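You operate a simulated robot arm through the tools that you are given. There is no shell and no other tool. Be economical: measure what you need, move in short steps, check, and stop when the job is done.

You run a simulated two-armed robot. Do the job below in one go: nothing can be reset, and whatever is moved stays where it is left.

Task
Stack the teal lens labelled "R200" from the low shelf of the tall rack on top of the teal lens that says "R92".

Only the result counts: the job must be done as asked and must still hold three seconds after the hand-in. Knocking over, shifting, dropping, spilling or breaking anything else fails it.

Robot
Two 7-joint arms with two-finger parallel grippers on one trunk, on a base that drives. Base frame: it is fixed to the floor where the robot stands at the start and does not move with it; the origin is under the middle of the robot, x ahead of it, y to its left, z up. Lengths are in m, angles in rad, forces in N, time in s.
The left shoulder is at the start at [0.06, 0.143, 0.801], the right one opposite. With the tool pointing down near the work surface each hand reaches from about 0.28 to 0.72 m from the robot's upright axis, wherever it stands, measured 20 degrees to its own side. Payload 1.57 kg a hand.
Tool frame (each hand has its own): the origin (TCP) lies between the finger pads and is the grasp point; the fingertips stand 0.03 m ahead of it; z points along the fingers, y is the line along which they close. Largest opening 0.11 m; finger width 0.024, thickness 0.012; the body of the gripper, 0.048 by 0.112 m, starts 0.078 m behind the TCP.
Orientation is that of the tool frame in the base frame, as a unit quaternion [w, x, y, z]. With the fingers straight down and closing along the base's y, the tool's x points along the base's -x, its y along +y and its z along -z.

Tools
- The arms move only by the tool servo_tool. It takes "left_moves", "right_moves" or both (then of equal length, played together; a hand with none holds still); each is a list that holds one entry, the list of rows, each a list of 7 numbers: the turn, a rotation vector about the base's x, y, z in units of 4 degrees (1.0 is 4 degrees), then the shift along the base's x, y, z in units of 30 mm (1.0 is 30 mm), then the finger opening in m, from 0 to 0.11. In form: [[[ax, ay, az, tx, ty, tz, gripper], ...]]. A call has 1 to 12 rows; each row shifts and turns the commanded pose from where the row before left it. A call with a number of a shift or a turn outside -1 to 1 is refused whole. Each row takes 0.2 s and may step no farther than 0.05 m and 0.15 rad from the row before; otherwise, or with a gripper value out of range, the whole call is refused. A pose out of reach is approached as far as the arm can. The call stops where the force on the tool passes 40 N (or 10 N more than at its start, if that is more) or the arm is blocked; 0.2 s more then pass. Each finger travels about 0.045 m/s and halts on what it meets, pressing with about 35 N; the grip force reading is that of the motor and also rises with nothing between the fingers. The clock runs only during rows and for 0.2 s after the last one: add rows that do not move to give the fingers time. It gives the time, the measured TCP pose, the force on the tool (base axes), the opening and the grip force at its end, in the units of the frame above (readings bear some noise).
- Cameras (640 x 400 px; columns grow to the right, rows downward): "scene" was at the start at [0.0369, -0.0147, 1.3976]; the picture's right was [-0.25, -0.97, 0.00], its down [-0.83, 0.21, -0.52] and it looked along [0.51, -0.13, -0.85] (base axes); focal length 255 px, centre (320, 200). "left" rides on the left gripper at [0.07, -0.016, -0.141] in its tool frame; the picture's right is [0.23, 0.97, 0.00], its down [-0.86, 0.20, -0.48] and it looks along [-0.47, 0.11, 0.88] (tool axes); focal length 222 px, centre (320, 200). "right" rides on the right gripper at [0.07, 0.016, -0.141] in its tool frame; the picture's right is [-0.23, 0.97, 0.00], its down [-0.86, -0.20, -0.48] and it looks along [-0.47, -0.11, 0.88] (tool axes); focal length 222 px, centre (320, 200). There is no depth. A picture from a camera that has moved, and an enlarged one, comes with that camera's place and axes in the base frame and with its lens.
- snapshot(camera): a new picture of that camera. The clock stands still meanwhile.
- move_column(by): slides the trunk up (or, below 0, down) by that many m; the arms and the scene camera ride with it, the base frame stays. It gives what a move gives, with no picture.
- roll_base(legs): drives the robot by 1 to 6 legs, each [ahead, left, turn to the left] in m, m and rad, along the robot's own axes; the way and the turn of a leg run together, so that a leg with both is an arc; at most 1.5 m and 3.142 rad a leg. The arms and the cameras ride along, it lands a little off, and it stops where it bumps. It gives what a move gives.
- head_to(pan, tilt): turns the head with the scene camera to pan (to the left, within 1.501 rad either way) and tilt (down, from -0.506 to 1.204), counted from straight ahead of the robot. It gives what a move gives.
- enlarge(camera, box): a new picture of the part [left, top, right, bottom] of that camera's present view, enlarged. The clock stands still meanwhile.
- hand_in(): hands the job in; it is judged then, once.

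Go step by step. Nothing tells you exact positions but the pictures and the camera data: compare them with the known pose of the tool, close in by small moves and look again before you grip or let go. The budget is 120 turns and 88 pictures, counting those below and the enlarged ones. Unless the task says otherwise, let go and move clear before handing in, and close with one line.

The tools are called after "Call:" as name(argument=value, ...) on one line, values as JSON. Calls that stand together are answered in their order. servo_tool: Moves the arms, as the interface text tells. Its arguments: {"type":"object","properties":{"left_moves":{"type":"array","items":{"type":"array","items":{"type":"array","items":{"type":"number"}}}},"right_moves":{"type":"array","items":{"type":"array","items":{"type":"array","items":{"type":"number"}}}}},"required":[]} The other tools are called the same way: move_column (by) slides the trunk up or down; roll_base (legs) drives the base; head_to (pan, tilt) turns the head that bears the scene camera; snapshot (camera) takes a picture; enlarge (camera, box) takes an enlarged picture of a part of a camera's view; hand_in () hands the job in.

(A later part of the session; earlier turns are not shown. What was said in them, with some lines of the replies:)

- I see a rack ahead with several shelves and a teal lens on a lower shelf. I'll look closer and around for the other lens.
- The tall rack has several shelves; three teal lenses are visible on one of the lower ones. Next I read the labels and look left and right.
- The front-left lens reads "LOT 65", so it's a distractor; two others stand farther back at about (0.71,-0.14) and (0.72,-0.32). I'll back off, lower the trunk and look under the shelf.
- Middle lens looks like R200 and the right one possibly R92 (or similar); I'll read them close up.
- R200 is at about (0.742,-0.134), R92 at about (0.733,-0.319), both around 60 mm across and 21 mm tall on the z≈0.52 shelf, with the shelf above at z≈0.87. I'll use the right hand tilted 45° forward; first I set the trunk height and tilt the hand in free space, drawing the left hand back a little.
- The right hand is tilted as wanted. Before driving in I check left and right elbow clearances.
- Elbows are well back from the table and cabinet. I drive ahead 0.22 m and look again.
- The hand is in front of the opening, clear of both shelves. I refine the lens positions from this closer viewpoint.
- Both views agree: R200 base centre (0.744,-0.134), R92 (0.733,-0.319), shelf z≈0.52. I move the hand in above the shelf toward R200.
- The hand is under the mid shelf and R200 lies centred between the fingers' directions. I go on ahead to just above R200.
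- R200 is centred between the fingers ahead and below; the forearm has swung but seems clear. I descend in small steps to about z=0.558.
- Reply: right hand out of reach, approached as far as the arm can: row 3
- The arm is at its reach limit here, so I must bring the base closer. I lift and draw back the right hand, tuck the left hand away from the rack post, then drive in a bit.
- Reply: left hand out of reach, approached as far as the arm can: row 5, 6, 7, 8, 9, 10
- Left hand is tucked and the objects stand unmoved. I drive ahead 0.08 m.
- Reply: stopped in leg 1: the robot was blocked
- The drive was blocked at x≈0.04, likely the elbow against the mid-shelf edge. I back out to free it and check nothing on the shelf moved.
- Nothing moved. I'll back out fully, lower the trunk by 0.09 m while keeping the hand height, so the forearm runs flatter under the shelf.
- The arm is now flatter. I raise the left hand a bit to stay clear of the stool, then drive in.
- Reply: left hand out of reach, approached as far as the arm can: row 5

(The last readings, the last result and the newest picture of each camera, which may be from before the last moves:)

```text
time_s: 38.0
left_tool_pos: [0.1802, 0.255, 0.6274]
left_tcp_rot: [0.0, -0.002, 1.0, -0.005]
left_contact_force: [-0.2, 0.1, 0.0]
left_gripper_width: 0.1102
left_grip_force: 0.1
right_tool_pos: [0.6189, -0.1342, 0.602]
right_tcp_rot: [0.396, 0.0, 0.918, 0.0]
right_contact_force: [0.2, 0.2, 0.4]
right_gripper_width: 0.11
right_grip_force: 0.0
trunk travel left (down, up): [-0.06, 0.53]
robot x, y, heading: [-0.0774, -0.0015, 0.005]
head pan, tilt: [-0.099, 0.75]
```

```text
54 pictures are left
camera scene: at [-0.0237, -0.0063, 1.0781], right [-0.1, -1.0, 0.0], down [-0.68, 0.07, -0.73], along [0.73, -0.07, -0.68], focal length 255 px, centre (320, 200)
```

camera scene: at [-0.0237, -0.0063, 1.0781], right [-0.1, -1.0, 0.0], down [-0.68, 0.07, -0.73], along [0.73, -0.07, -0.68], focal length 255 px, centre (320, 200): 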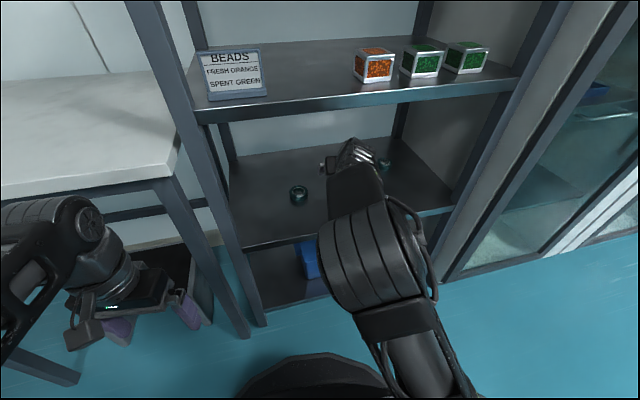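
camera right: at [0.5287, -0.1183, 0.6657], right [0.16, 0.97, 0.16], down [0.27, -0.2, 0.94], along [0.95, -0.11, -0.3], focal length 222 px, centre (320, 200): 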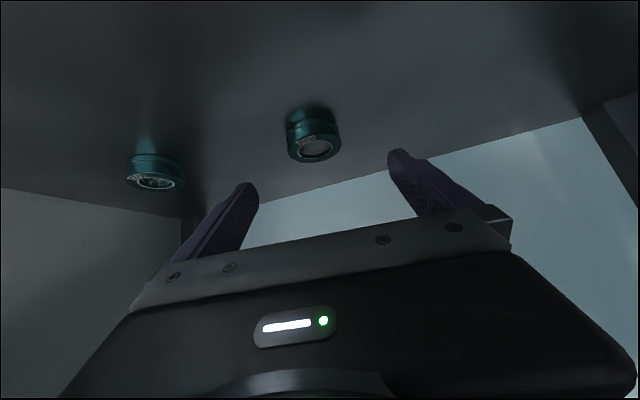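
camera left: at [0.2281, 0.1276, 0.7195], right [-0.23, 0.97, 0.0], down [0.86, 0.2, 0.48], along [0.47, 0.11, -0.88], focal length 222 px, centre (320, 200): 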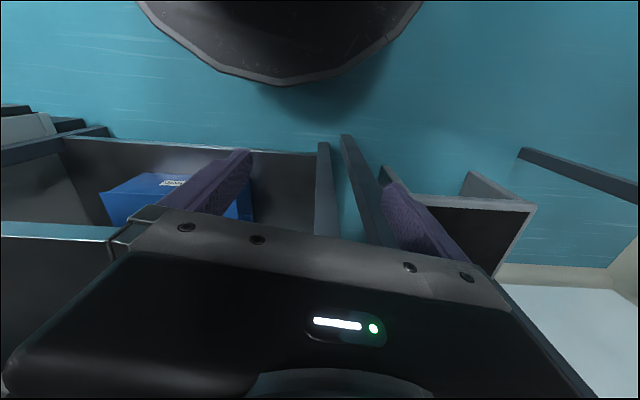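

Good clearance so far. I drive 0.09 m further.

Call:
roll_base(legs=[[0.09, 0.0, 0]])

Call:
snapshot(camera="scene")

Call:
snapshot(camera="right")

```text
time_s: 39.0
left_tool_pos: [0.2691, 0.2552, 0.6277]
left_tcp_rot: [-0.001, -0.003, 1.0, -0.004]
left_contact_force: [-0.7, 0.8, -0.6]
left_gripper_width: 0.11
left_grip_force: 0.1
right_tool_pos: [0.7091, -0.135, 0.6011]
right_tcp_rot: [0.397, -0.001, 0.918, 0.0]
right_contact_force: [0.4, -0.4, 0.0]
right_gripper_width: 0.1099
right_grip_force: 0.1
trunk travel left (down, up): [-0.06, 0.53]
robot x, y, heading: [0.0136, 0.0019, 0.004]
head pan, tilt: [-0.099, 0.75]
```

```text
53 pictures are left
camera scene: at [0.0663, -0.0062, 1.0781], right [-0.1, -1.0, 0.0], down [-0.68, 0.07, -0.73], along [0.73, -0.07, -0.68], focal length 255 px, centre (320, 200)
```

scene: 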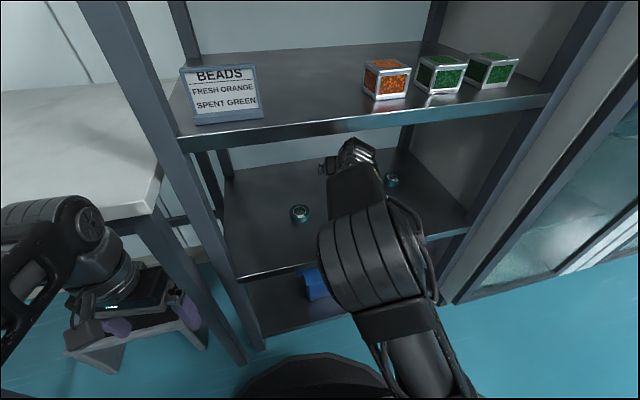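

```text
52 pictures are left
camera right: at [0.5583, -0.1185, 0.648], right [0.16, 0.97, 0.17], down [0.24, -0.2, 0.95], along [0.96, -0.11, -0.26], focal length 222 px, centre (320, 200)
```

right: 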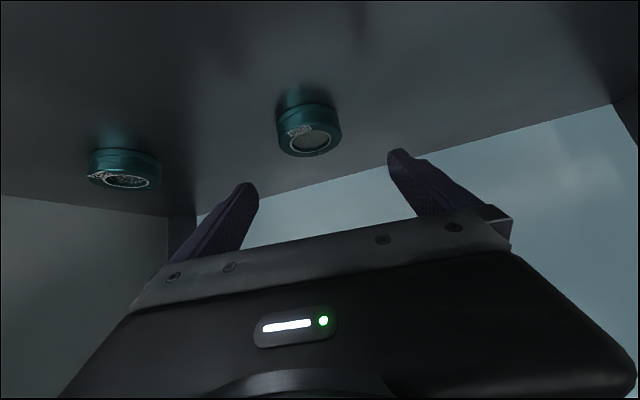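

Clear and aligned. R92 needs slightly more reach, so I drive 0.035 m more, then check.

Call:
roll_base(legs=[[0.035, 0.0, 0]])

Call:
snapshot(camera="right")

```text
time_s: 40.0
left_tool_pos: [0.2979, 0.255, 0.6278]
left_tcp_rot: [-0.003, -0.004, 1.0, -0.004]
left_contact_force: [-0.3, -0.2, 0.4]
left_gripper_width: 0.1102
left_grip_force: 0.0
right_tool_pos: [0.7397, -0.1346, 0.6024]
right_tcp_rot: [0.398, 0.0, 0.918, 0.0]
right_contact_force: [0.0, 0.4, 0.9]
right_gripper_width: 0.11
right_grip_force: 0.0
trunk travel left (down, up): [-0.06, 0.53]
robot x, y, heading: [0.0457, -0.0021, 0.002]
head pan, tilt: [-0.099, 0.75]
stopped in leg 1: the robot was blocked; the commanded pose is now the measured one
```

```text
51 pictures are left
camera right: at [0.59, -0.1174, 0.6484], right [0.15, 0.97, 0.17], down [0.24, -0.2, 0.95], along [0.96, -0.11, -0.26], focal length 222 px, centre (320, 200)
```

right: 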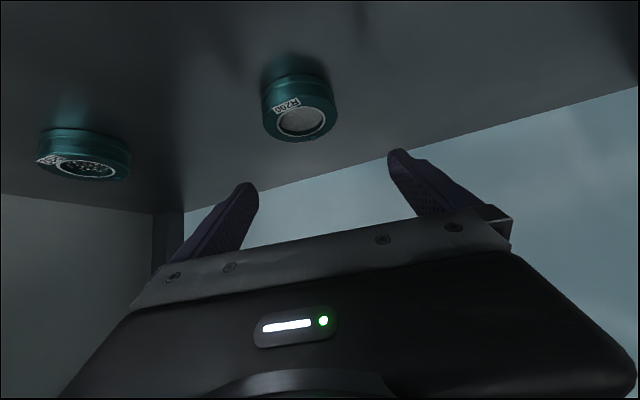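

Blocked again at x≈0.045 (base or left arm, not the right hand). I back off 1 cm to be free of contact and inspect.

Call:
roll_base(legs=[[-0.01, 0.0, 0]])

Call:
head_to(pan=0.5, tilt=0.9)

Call:
snapshot(camera="scene")

```text
time_s: 40.8
left_tool_pos: [0.2888, 0.255, 0.6271]
left_tcp_rot: [-0.004, -0.003, 1.0, -0.003]
left_contact_force: [-0.5, -0.2, 0.1]
left_gripper_width: 0.1098
left_grip_force: 0.1
right_tool_pos: [0.7314, -0.134, 0.6001]
right_tcp_rot: [0.397, 0.0, 0.918, 0.0]
right_contact_force: [-0.9, -0.6, -0.9]
right_gripper_width: 0.1102
right_grip_force: 0.1
trunk travel left (down, up): [-0.06, 0.53]
robot x, y, heading: [0.0373, -0.0023, 0.002]
head pan, tilt: [-0.099, 0.75]
```

```text
time_s: 41.8
left_tool_pos: [0.289, 0.2552, 0.6267]
left_tcp_rot: [-0.005, -0.004, 1.0, -0.004]
left_contact_force: [-0.3, 0.1, 0.3]
left_gripper_width: 0.1102
left_grip_force: 0.1
right_tool_pos: [0.7307, -0.134, 0.6006]
right_tcp_rot: [0.396, 0.0, 0.918, 0.0]
right_contact_force: [-0.5, -0.3, 0.1]
right_gripper_width: 0.11
right_grip_force: 0.0
trunk travel left (down, up): [-0.06, 0.53]
robot x, y, heading: [0.0305, -0.0002, 0.004]
head pan, tilt: [0.499, 0.901]
```

```text
50 pictures are left
camera scene: at [0.0725, 0.0381, 1.0662], right [0.48, -0.88, 0.0], down [-0.69, -0.38, -0.62], along [0.54, 0.3, -0.78], focal length 255 px, centre (320, 200)
```

scene: 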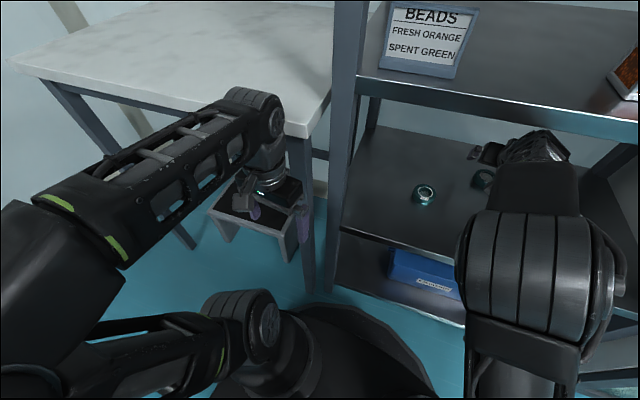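

All seems in place. Now the right hand descends to z≈0.557.

Call:
servo_tool(right_moves=[[[0, 0, 0, 0, -0.05, -0.4, 0.11], [0, 0, 0, 0, 0, -0.4, 0.11], [0, 0, 0, 0, 0, -0.4, 0.11], [0, 0, 0, 0, 0, -0.25, 0.11], [0, 0, 0, 0, 0, 0, 0.11]]])

Call:
snapshot(camera="right")

```text
time_s: 43.0
left_tool_pos: [0.2886, 0.2565, 0.6258]
left_tcp_rot: [-0.004, -0.003, 1.0, -0.004]
left_contact_force: [0.5, -0.3, -0.8]
left_gripper_width: 0.1102
left_grip_force: 0.1
right_tool_pos: [0.7296, -0.136, 0.5567]
right_tcp_rot: [0.397, 0.001, 0.918, 0.0]
right_contact_force: [0.5, 1.2, -0.6]
right_gripper_width: 0.1102
right_grip_force: 0.0
trunk travel left (down, up): [-0.06, 0.53]
robot x, y, heading: [0.0341, 0.0005, 0.002]
head pan, tilt: [0.499, 0.901]
```

```text
49 pictures are left
camera right: at [0.5804, -0.1189, 0.6036], right [0.16, 0.97, 0.16], down [0.24, -0.2, 0.95], along [0.96, -0.11, -0.26], focal length 222 px, centre (320, 200)
```

right: 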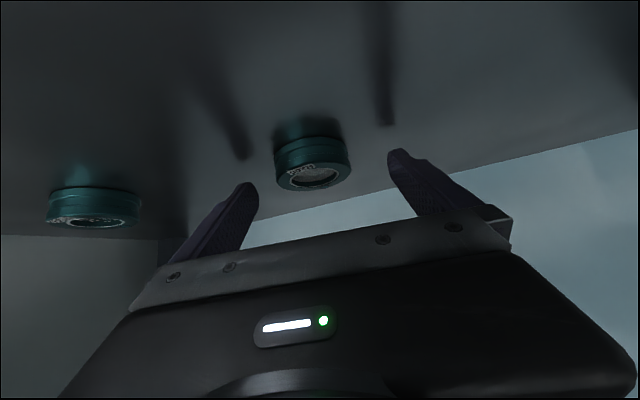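

Fingers straddle R200, roughly 1 cm above the shelf, the lens maybe 3 mm to the right of centre. I adjust, lower 5 mm more and close.

Call:
servo_tool(right_moves=[[[0, 0, 0, 0.05, -0.1, -0.17, 0.11], [0, 0, 0, 0, 0, 0, 0.11]]])

Call:
snapshot(camera="right")

```text
time_s: 43.6
left_tool_pos: [0.2895, 0.2558, 0.6265]
left_tcp_rot: [-0.004, -0.003, 1.0, -0.003]
left_contact_force: [-0.1, -0.3, -1.0]
left_gripper_width: 0.11
left_grip_force: 0.1
right_tool_pos: [0.7335, -0.1384, 0.551]
right_tcp_rot: [0.396, -0.001, 0.918, 0.0]
right_contact_force: [-0.5, -0.2, 0.7]
right_gripper_width: 0.11
right_grip_force: 0.0
trunk travel left (down, up): [-0.06, 0.53]
robot x, y, heading: [0.0353, 0.0005, 0.004]
head pan, tilt: [0.499, 0.901]
```

```text
48 pictures are left
camera right: at [0.5818, -0.1225, 0.5988], right [0.16, 0.97, 0.17], down [0.24, -0.2, 0.95], along [0.96, -0.11, -0.26], focal length 222 px, centre (320, 200)
```

right: 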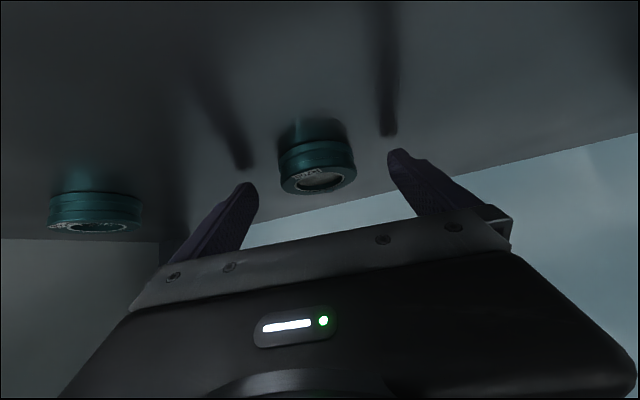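

The tips are about 5 mm above the shelf, lens centred. I lower 2 mm and close.

Call:
servo_tool(right_moves=[[[0, 0, 0, 0, 0, -0.07, 0.11], [0, 0, 0, 0, 0, 0, 0.08], [0, 0, 0, 0, 0, 0, 0.065], [0, 0, 0, 0, 0, 0, 0.06], [0, 0, 0, 0, 0, 0, 0.045], [0, 0, 0, 0, 0, 0, 0.04], [0, 0, 0, 0, 0, 0, 0.04], [0, 0, 0, 0, 0, 0, 0.04]]])

Call:
snapshot(camera="right")

```text
time_s: 45.4
left_tool_pos: [0.2886, 0.2555, 0.626]
left_tcp_rot: [-0.005, -0.004, 1.0, -0.004]
left_contact_force: [-0.1, -0.4, -0.5]
left_gripper_width: 0.1101
left_grip_force: 0.2
right_tool_pos: [0.7313, -0.1381, 0.5495]
right_tcp_rot: [0.396, -0.001, 0.918, 0.001]
right_contact_force: [-0.1, 0.2, 0.2]
right_gripper_width: 0.0579
right_grip_force: 35.3
trunk travel left (down, up): [-0.06, 0.53]
robot x, y, heading: [0.036, -0.0041, 0.003]
head pan, tilt: [0.499, 0.901]
```

```text
47 pictures are left
camera right: at [0.5821, -0.1225, 0.5968], right [0.16, 0.97, 0.17], down [0.24, -0.2, 0.95], along [0.96, -0.11, -0.26], focal length 222 px, centre (320, 200)
```

right: 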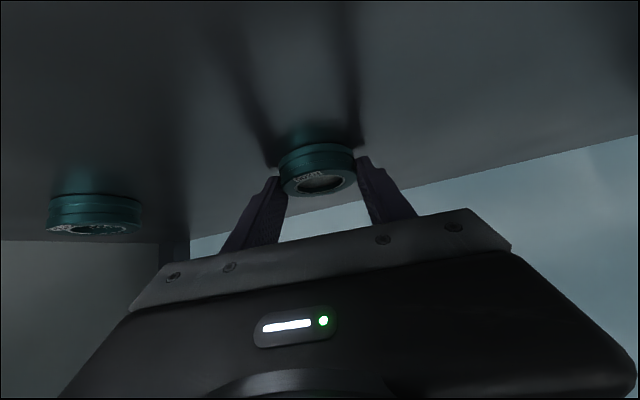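

R200 is gripped (0.058 m, 35 N). I lift it 5 cm and look.

Call:
servo_tool(right_moves=[[[0, 0, 0, 0, 0, 0.3, 0.04], [0, 0, 0, 0, 0, 0.45, 0.04], [0, 0, 0, 0, 0, 0.45, 0.04], [0, 0, 0, 0, 0, 0.45, 0.04], [0, 0, 0, 0, 0, 0, 0.04]]])

Call:
snapshot(camera="right")

```text
time_s: 46.6
left_tool_pos: [0.2885, 0.2554, 0.6261]
left_tcp_rot: [-0.006, -0.003, 1.0, -0.004]
left_contact_force: [-0.7, 0.4, -0.7]
left_gripper_width: 0.1097
left_grip_force: 0.0
right_tool_pos: [0.7325, -0.1385, 0.5985]
right_tcp_rot: [0.396, 0.0, 0.918, 0.0]
right_contact_force: [-0.1, 0.5, -1.3]
right_gripper_width: 0.0577
right_grip_force: 34.9
trunk travel left (down, up): [-0.06, 0.53]
robot x, y, heading: [0.0342, 0.0031, 0.003]
head pan, tilt: [0.499, 0.901]
```

```text
46 pictures are left
camera right: at [0.5829, -0.1217, 0.6459], right [0.16, 0.97, 0.17], down [0.24, -0.2, 0.95], along [0.96, -0.11, -0.26], focal length 222 px, centre (320, 200)
```

right: 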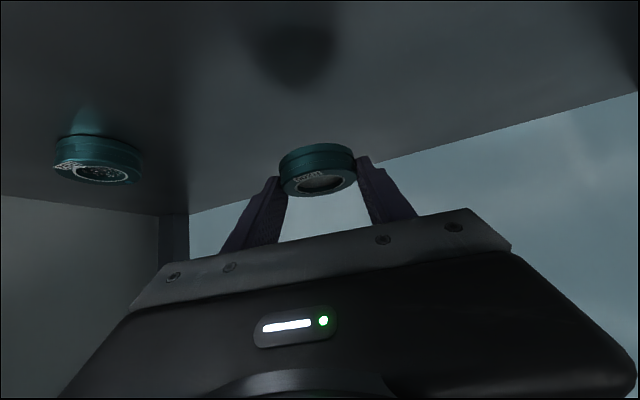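

R200 is held level. I carry it sideways to above R92, gap about 28 mm.

Call:
servo_tool(right_moves=[[[0, 0, 0, 0, -0.5, 0.1, 0.04], [0, 0, 0, -0.05, -0.7, 0, 0.04], [0, 0, 0, -0.05, -0.7, 0, 0.04], [0, 0, 0, -0.05, -0.7, 0, 0.04], [0, 0, 0, -0.05, -0.7, 0, 0.04], [0, 0, 0, -0.05, -0.7, 0, 0.04], [0, 0, 0, -0.05, -0.7, 0, 0.04], [0, 0, 0, -0.05, -0.7, 0, 0.04], [0, 0, 0, 0, -0.7, 0, 0.04], [0, 0, 0, 0, 0, 0, 0.04]]])

Call:
snapshot(camera="right")

Call:
head_to(pan=-0.1, tilt=0.75)

Call:
snapshot(camera="scene")

```text
time_s: 48.8
left_tool_pos: [0.2894, 0.256, 0.6265]
left_tcp_rot: [-0.005, -0.003, 1.0, -0.004]
left_contact_force: [-0.4, -1.1, -0.2]
left_gripper_width: 0.1101
left_grip_force: 0.0
right_tool_pos: [0.7225, -0.3005, 0.6052]
right_tcp_rot: [0.397, -0.001, 0.918, 0.0]
right_contact_force: [0.8, -0.5, -1.1]
right_gripper_width: 0.0579
right_grip_force: 35.0
right hand out of reach, approached as far as the arm can: row 9
trunk travel left (down, up): [-0.06, 0.53]
robot x, y, heading: [0.039, 0.0025, 0.001]
head pan, tilt: [0.499, 0.901]
```

```text
45 pictures are left
camera right: at [0.5724, -0.2836, 0.6509], right [0.15, 0.97, 0.16], down [0.24, -0.2, 0.95], along [0.96, -0.11, -0.26], focal length 222 px, centre (320, 200)
```

right: 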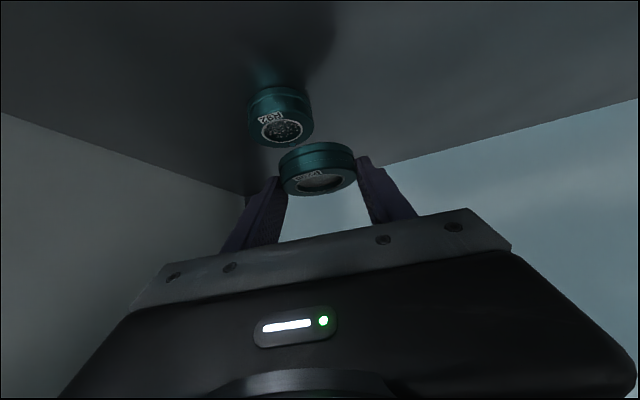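

```text
time_s: 49.8
left_tool_pos: [0.2875, 0.2557, 0.6266]
left_tcp_rot: [-0.004, -0.004, 1.0, -0.003]
left_contact_force: [0.5, 0.4, -0.3]
left_gripper_width: 0.1102
left_grip_force: 0.1
right_tool_pos: [0.722, -0.3003, 0.6036]
right_tcp_rot: [0.397, 0.0, 0.918, -0.001]
right_contact_force: [0.8, 0.1, -1.0]
right_gripper_width: 0.0579
right_grip_force: 34.7
trunk travel left (down, up): [-0.06, 0.53]
robot x, y, heading: [0.0366, -0.0065, 0.004]
head pan, tilt: [-0.099, 0.75]
```

```text
44 pictures are left
camera scene: at [0.0888, -0.0062, 1.0781], right [-0.1, -1.0, 0.0], down [-0.68, 0.06, -0.73], along [0.73, -0.07, -0.68], focal length 255 px, centre (320, 200)
```

scene: 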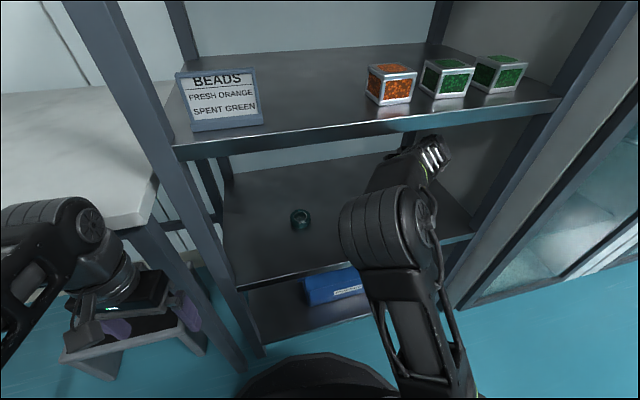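

The arm hit its reach limit 2 cm short. I move the hand back left 4 cm and shift the base 6 cm to the right.

Call:
servo_tool(right_moves=[[[0, 0, 0, 0, 0.45, 0, 0.04], [0, 0, 0, 0, 0.45, 0, 0.04], [0, 0, 0, 0, 0.43, 0, 0.04]]])

Call:
roll_base(legs=[[0, -0.06, 0]])

Call:
snapshot(camera="right")

```text
time_s: 50.6
left_tool_pos: [0.2895, 0.2547, 0.6266]
left_tcp_rot: [-0.004, -0.004, 1.0, -0.003]
left_contact_force: [0.1, -0.5, 0.3]
left_gripper_width: 0.11
left_grip_force: 0.3
right_tool_pos: [0.7224, -0.262, 0.6043]
right_tcp_rot: [0.396, 0.0, 0.918, 0.0]
right_contact_force: [1.4, -0.7, -1.4]
right_gripper_width: 0.0579
right_grip_force: 34.6
trunk travel left (down, up): [-0.06, 0.53]
robot x, y, heading: [0.0346, -0.0004, 0.004]
head pan, tilt: [-0.099, 0.75]
```

```text
time_s: 51.5
left_tool_pos: [0.2893, 0.1953, 0.6272]
left_tcp_rot: [-0.004, -0.004, 1.0, -0.004]
left_contact_force: [-0.3, 0.9, 0.8]
left_gripper_width: 0.11
left_grip_force: 0.0
right_tool_pos: [0.7225, -0.321, 0.6035]
right_tcp_rot: [0.396, -0.002, 0.918, 0.001]
right_contact_force: [0.4, -0.4, -2.1]
right_gripper_width: 0.0578
right_grip_force: 35.8
trunk travel left (down, up): [-0.06, 0.53]
robot x, y, heading: [0.0322, -0.0617, 0.006]
head pan, tilt: [-0.099, 0.75]
```

```text
43 pictures are left
camera right: at [0.5725, -0.3046, 0.6502], right [0.15, 0.97, 0.16], down [0.24, -0.2, 0.95], along [0.96, -0.11, -0.26], focal length 222 px, centre (320, 200)
```

right: 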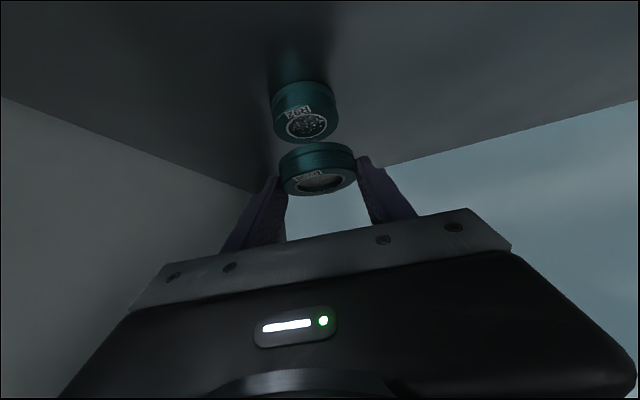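

Now above R92. I measure the alignment in the wrist picture.

Call:
enlarge(camera="right", box=[224, 70, 416, 190])

```text
3.33 times, centred on (320, 130) of right
camera zoom: at [0.5725, -0.3046, 0.6502], right [0.15, 0.97, 0.16], down [0.24, -0.2, 0.95], along [0.96, -0.11, -0.26], focal length 740 px, centre (320, 433)
```

zoom: 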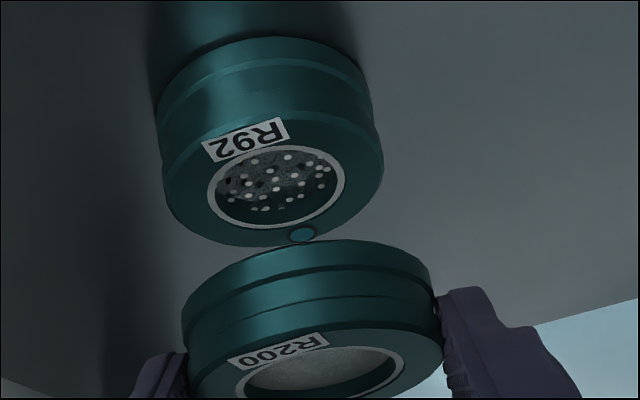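

Call:
enlarge(camera="right", box=[256, 130, 384, 210])

```text
5.00 times, centred on (320, 170) of right
camera zoom: at [0.5725, -0.3046, 0.6502], right [0.15, 0.97, 0.16], down [0.24, -0.2, 0.95], along [0.96, -0.11, -0.26], focal length 1111 px, centre (320, 350)
```

zoom: 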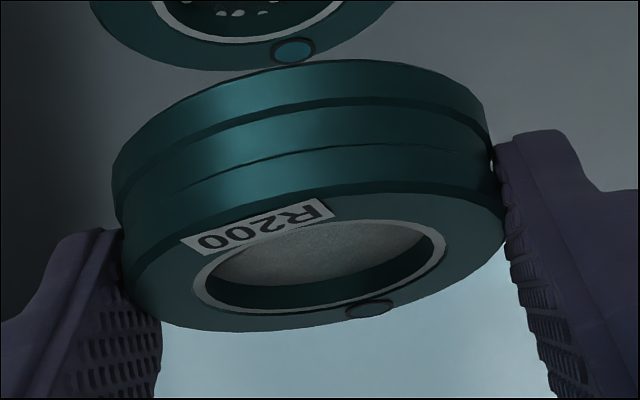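

R200's centre ≈(0.733,-0.321), R92's ≈(0.731,-0.323): within 2 mm. I correct that and descend to a few mm above contact.

Call:
servo_tool(right_moves=[[[0, 0, 0, -0.05, -0.07, -0.2, 0.04], [0, 0, 0, 0, 0, -0.3, 0.04], [0, 0, 0, 0, 0, -0.3, 0.04], [0, 0, 0, 0, 0, 0, 0.04]]])

Call:
enlarge(camera="right", box=[240, 100, 400, 200])

```text
time_s: 52.5
left_tool_pos: [0.2879, 0.1949, 0.627]
left_tcp_rot: [-0.003, -0.003, 1.0, -0.003]
left_contact_force: [-0.6, -0.2, -0.1]
left_gripper_width: 0.11
left_grip_force: 0.1
right_tool_pos: [0.72, -0.3229, 0.5792]
right_tcp_rot: [0.397, -0.001, 0.918, 0.0]
right_contact_force: [-0.5, -0.1, 0.0]
right_gripper_width: 0.0581
right_grip_force: 35.0
trunk travel left (down, up): [-0.06, 0.53]
robot x, y, heading: [0.0337, -0.0609, 0.0]
head pan, tilt: [-0.099, 0.75]
```

```text
4.00 times, centred on (320, 150) of right
camera zoom: at [0.5706, -0.3062, 0.6259], right [0.15, 0.97, 0.16], down [0.24, -0.2, 0.95], along [0.96, -0.11, -0.26], focal length 888 px, centre (320, 400)
```

zoom: 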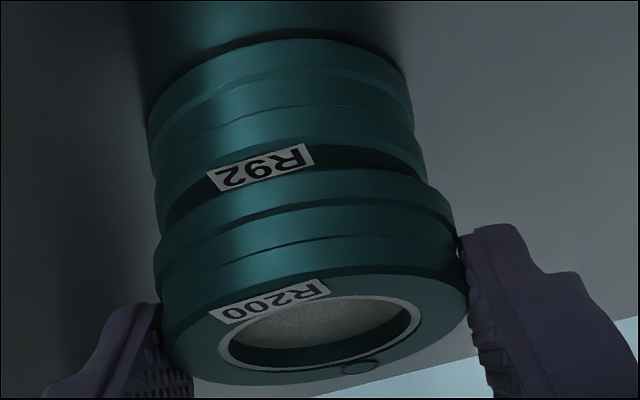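

Well aligned. I lower slowly toward contact.

Call:
servo_tool(right_moves=[[[0, 0, 0, 0, 0, -0.1, 0.04], [0, 0, 0, 0, 0, -0.1, 0.04], [0, 0, 0, 0, 0, -0.03, 0.04], [0, 0, 0, 0, 0, 0, 0.04]]])

Call:
enlarge(camera="right", box=[240, 100, 400, 200])

```text
time_s: 53.5
left_tool_pos: [0.2893, 0.1943, 0.627]
left_tcp_rot: [-0.003, -0.003, 1.0, -0.004]
left_contact_force: [-0.6, -0.4, 0.0]
left_gripper_width: 0.1101
left_grip_force: 0.0
right_tool_pos: [0.7212, -0.3233, 0.5722]
right_tcp_rot: [0.396, -0.001, 0.918, 0.001]
right_contact_force: [0.7, 0.5, 2.8]
right_gripper_width: 0.0581
right_grip_force: 35.2
trunk travel left (down, up): [-0.06, 0.53]
robot x, y, heading: [0.0373, -0.06, -0.006]
head pan, tilt: [-0.099, 0.75]
```

```text
4.00 times, centred on (320, 150) of right
camera zoom: at [0.5709, -0.3065, 0.6194], right [0.15, 0.97, 0.17], down [0.24, -0.2, 0.95], along [0.96, -0.11, -0.26], focal length 888 px, centre (320, 400)
```

zoom: 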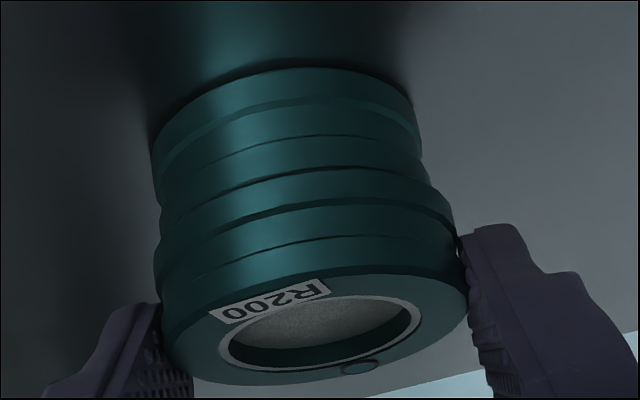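

Contact seems to begin (2.8 N). One more millimetre to confirm.

Call:
servo_tool(right_moves=[[[0, 0, 0, 0, 0, -0.03, 0.04], [0, 0, 0, 0, 0, 0, 0.04]]])

```text
time_s: 54.1
left_tool_pos: [0.2885, 0.1951, 0.626]
left_tcp_rot: [-0.004, -0.003, 1.0, -0.003]
left_contact_force: [-0.7, 0.7, 0.8]
left_gripper_width: 0.1101
left_grip_force: 0.1
right_tool_pos: [0.7213, -0.3232, 0.5715]
right_tcp_rot: [0.398, 0.0, 0.918, 0.0]
right_contact_force: [1.7, 1.7, 7.8]
right_gripper_width: 0.058
right_grip_force: 34.7
trunk travel left (down, up): [-0.06, 0.53]
robot x, y, heading: [0.0349, -0.0618, 0.006]
head pan, tilt: [-0.099, 0.75]
```

Firm contact (7.8 N up). I open the fingers in place.

Call:
servo_tool(right_moves=[[[0, 0, 0, 0, 0, 0, 0.062], [0, 0, 0, 0, 0, 0, 0.07], [0, 0, 0, 0, 0, 0, 0.08], [0, 0, 0, 0, 0, 0, 0.095], [0, 0, 0, 0, 0, 0, 0.095]]])

Call:
snapshot(camera="right")

```text
time_s: 55.3
left_tool_pos: [0.2889, 0.1951, 0.627]
left_tcp_rot: [-0.004, -0.003, 1.0, -0.003]
left_contact_force: [0.5, -0.2, -0.1]
left_gripper_width: 0.1098
left_grip_force: 0.0
right_tool_pos: [0.7211, -0.324, 0.5712]
right_tcp_rot: [0.397, -0.001, 0.918, 0.001]
right_contact_force: [0.2, 0.2, 0.8]
right_gripper_width: 0.095
right_grip_force: 0.0
trunk travel left (down, up): [-0.06, 0.53]
robot x, y, heading: [0.0363, -0.0627, 0.005]
head pan, tilt: [-0.099, 0.75]
```

```text
38 pictures are left
camera right: at [0.5709, -0.307, 0.618], right [0.15, 0.97, 0.17], down [0.24, -0.2, 0.95], along [0.96, -0.11, -0.26], focal length 222 px, centre (320, 200)
```

right: 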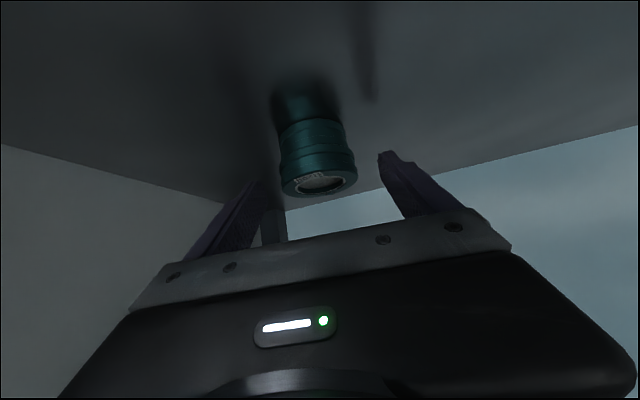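

The stack stands freely. I retreat the hand a bit up and back, then check.

Call:
servo_tool(right_moves=[[[0, 0, 0, -0.3, 0, 0.15, 0.095], [0, 0, 0, -0.5, 0, 0.25, 0.095], [0, 0, 0, -0.5, 0, 0.25, 0.095], [0, 0, 0, -0.5, 0, 0.2, 0.095], [0, 0, 0, -0.5, 0, 0.1, 0.095]]])

Call:
roll_base(legs=[[-0.3, 0, 0]])

Call:
head_to(pan=-0.2, tilt=0.5)

Call:
snapshot(camera="scene")

```text
time_s: 56.5
left_tool_pos: [0.2891, 0.195, 0.627]
left_tcp_rot: [-0.004, -0.004, 1.0, -0.004]
left_contact_force: [-0.1, 0.2, 0.2]
left_gripper_width: 0.11
left_grip_force: 0.1
right_tool_pos: [0.6521, -0.322, 0.5999]
right_tcp_rot: [0.396, -0.001, 0.918, 0.0]
right_contact_force: [0.2, -0.1, -0.2]
right_gripper_width: 0.0951
right_grip_force: 0.0
trunk travel left (down, up): [-0.06, 0.53]
robot x, y, heading: [0.0351, -0.0632, 0.006]
head pan, tilt: [-0.099, 0.75]
```

```text
time_s: 58.5
left_tool_pos: [-0.006, 0.1944, 0.6269]
left_tcp_rot: [-0.004, -0.002, 1.0, -0.003]
left_contact_force: [0.2, 0.3, 0.1]
left_gripper_width: 0.11
left_grip_force: 0.0
right_tool_pos: [0.3568, -0.3255, 0.5991]
right_tcp_rot: [0.396, 0.0, 0.918, -0.001]
right_contact_force: [-0.7, -0.1, 0.7]
right_gripper_width: 0.0951
right_grip_force: 0.1
trunk travel left (down, up): [-0.06, 0.53]
robot x, y, heading: [-0.2605, -0.0627, -0.001]
head pan, tilt: [-0.099, 0.75]
```

```text
time_s: 59.3
left_tool_pos: [-0.0048, 0.1939, 0.6265]
left_tcp_rot: [-0.003, -0.003, 1.0, -0.004]
left_contact_force: [0.6, 0.6, -0.6]
left_gripper_width: 0.1103
left_grip_force: 0.1
right_tool_pos: [0.3564, -0.3247, 0.6006]
right_tcp_rot: [0.396, 0.0, 0.918, 0.0]
right_contact_force: [0.1, -0.1, 0.2]
right_gripper_width: 0.0949
right_grip_force: 0.1
trunk travel left (down, up): [-0.06, 0.53]
robot x, y, heading: [-0.2622, -0.0603, 0.003]
head pan, tilt: [-0.201, 0.499]
```

```text
37 pictures are left
camera scene: at [-0.1993, -0.0777, 1.1], right [-0.2, -0.98, 0.0], down [-0.47, 0.09, -0.88], along [0.86, -0.17, -0.48], focal length 255 px, centre (320, 200)
```

scene: 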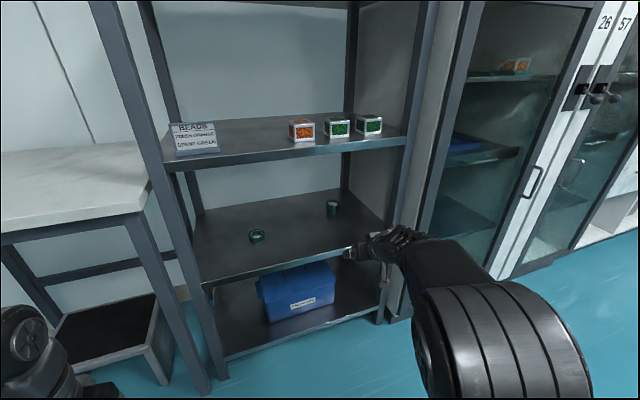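

Call:
enlarge(camera="scene", box=[309, 193, 357, 223])

Call:
enlarge(camera="scene", box=[160, 100, 400, 250])

```text
13.33 times, centred on (333, 208) of scene
camera zoom: at [-0.1993, -0.0777, 1.1], right [-0.2, -0.98, 0.0], down [-0.47, 0.09, -0.88], along [0.86, -0.17, -0.48], focal length 3398 px, centre (147, 93)
```

zoom: 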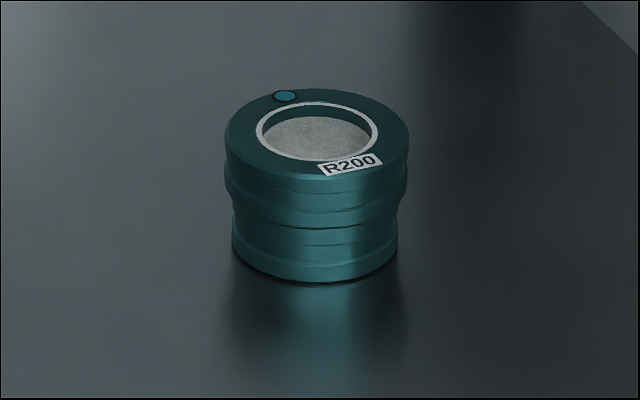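

```text
2.67 times, centred on (280, 175) of scene
camera zoom: at [-0.1993, -0.0777, 1.1], right [-0.2, -0.98, 0.0], down [-0.47, 0.09, -0.88], along [0.86, -0.17, -0.48], focal length 680 px, centre (427, 267)
```

zoom: 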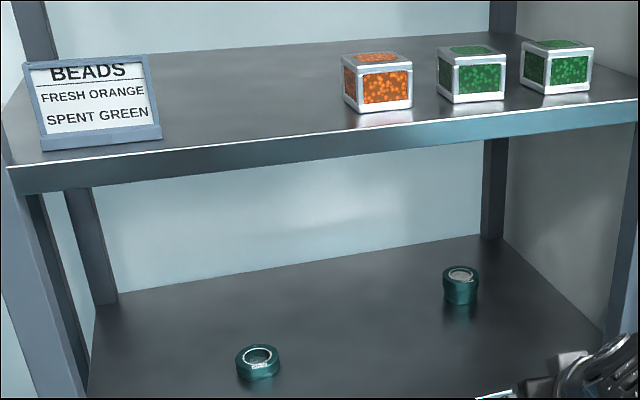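

R200 sits centred and level on R92. LOT 65, the bead boxes and the sign have not moved, and the hands are clear, so I'm handing in.

Call:
hand_in()

```text
The job is handed in.
```

The teal lens R200 is stacked on R92 on the low shelf. It stood centred and level in the last picture before the hand-in, nothing else looked moved, and the hands were clear; the base did bump something twice while driving in.
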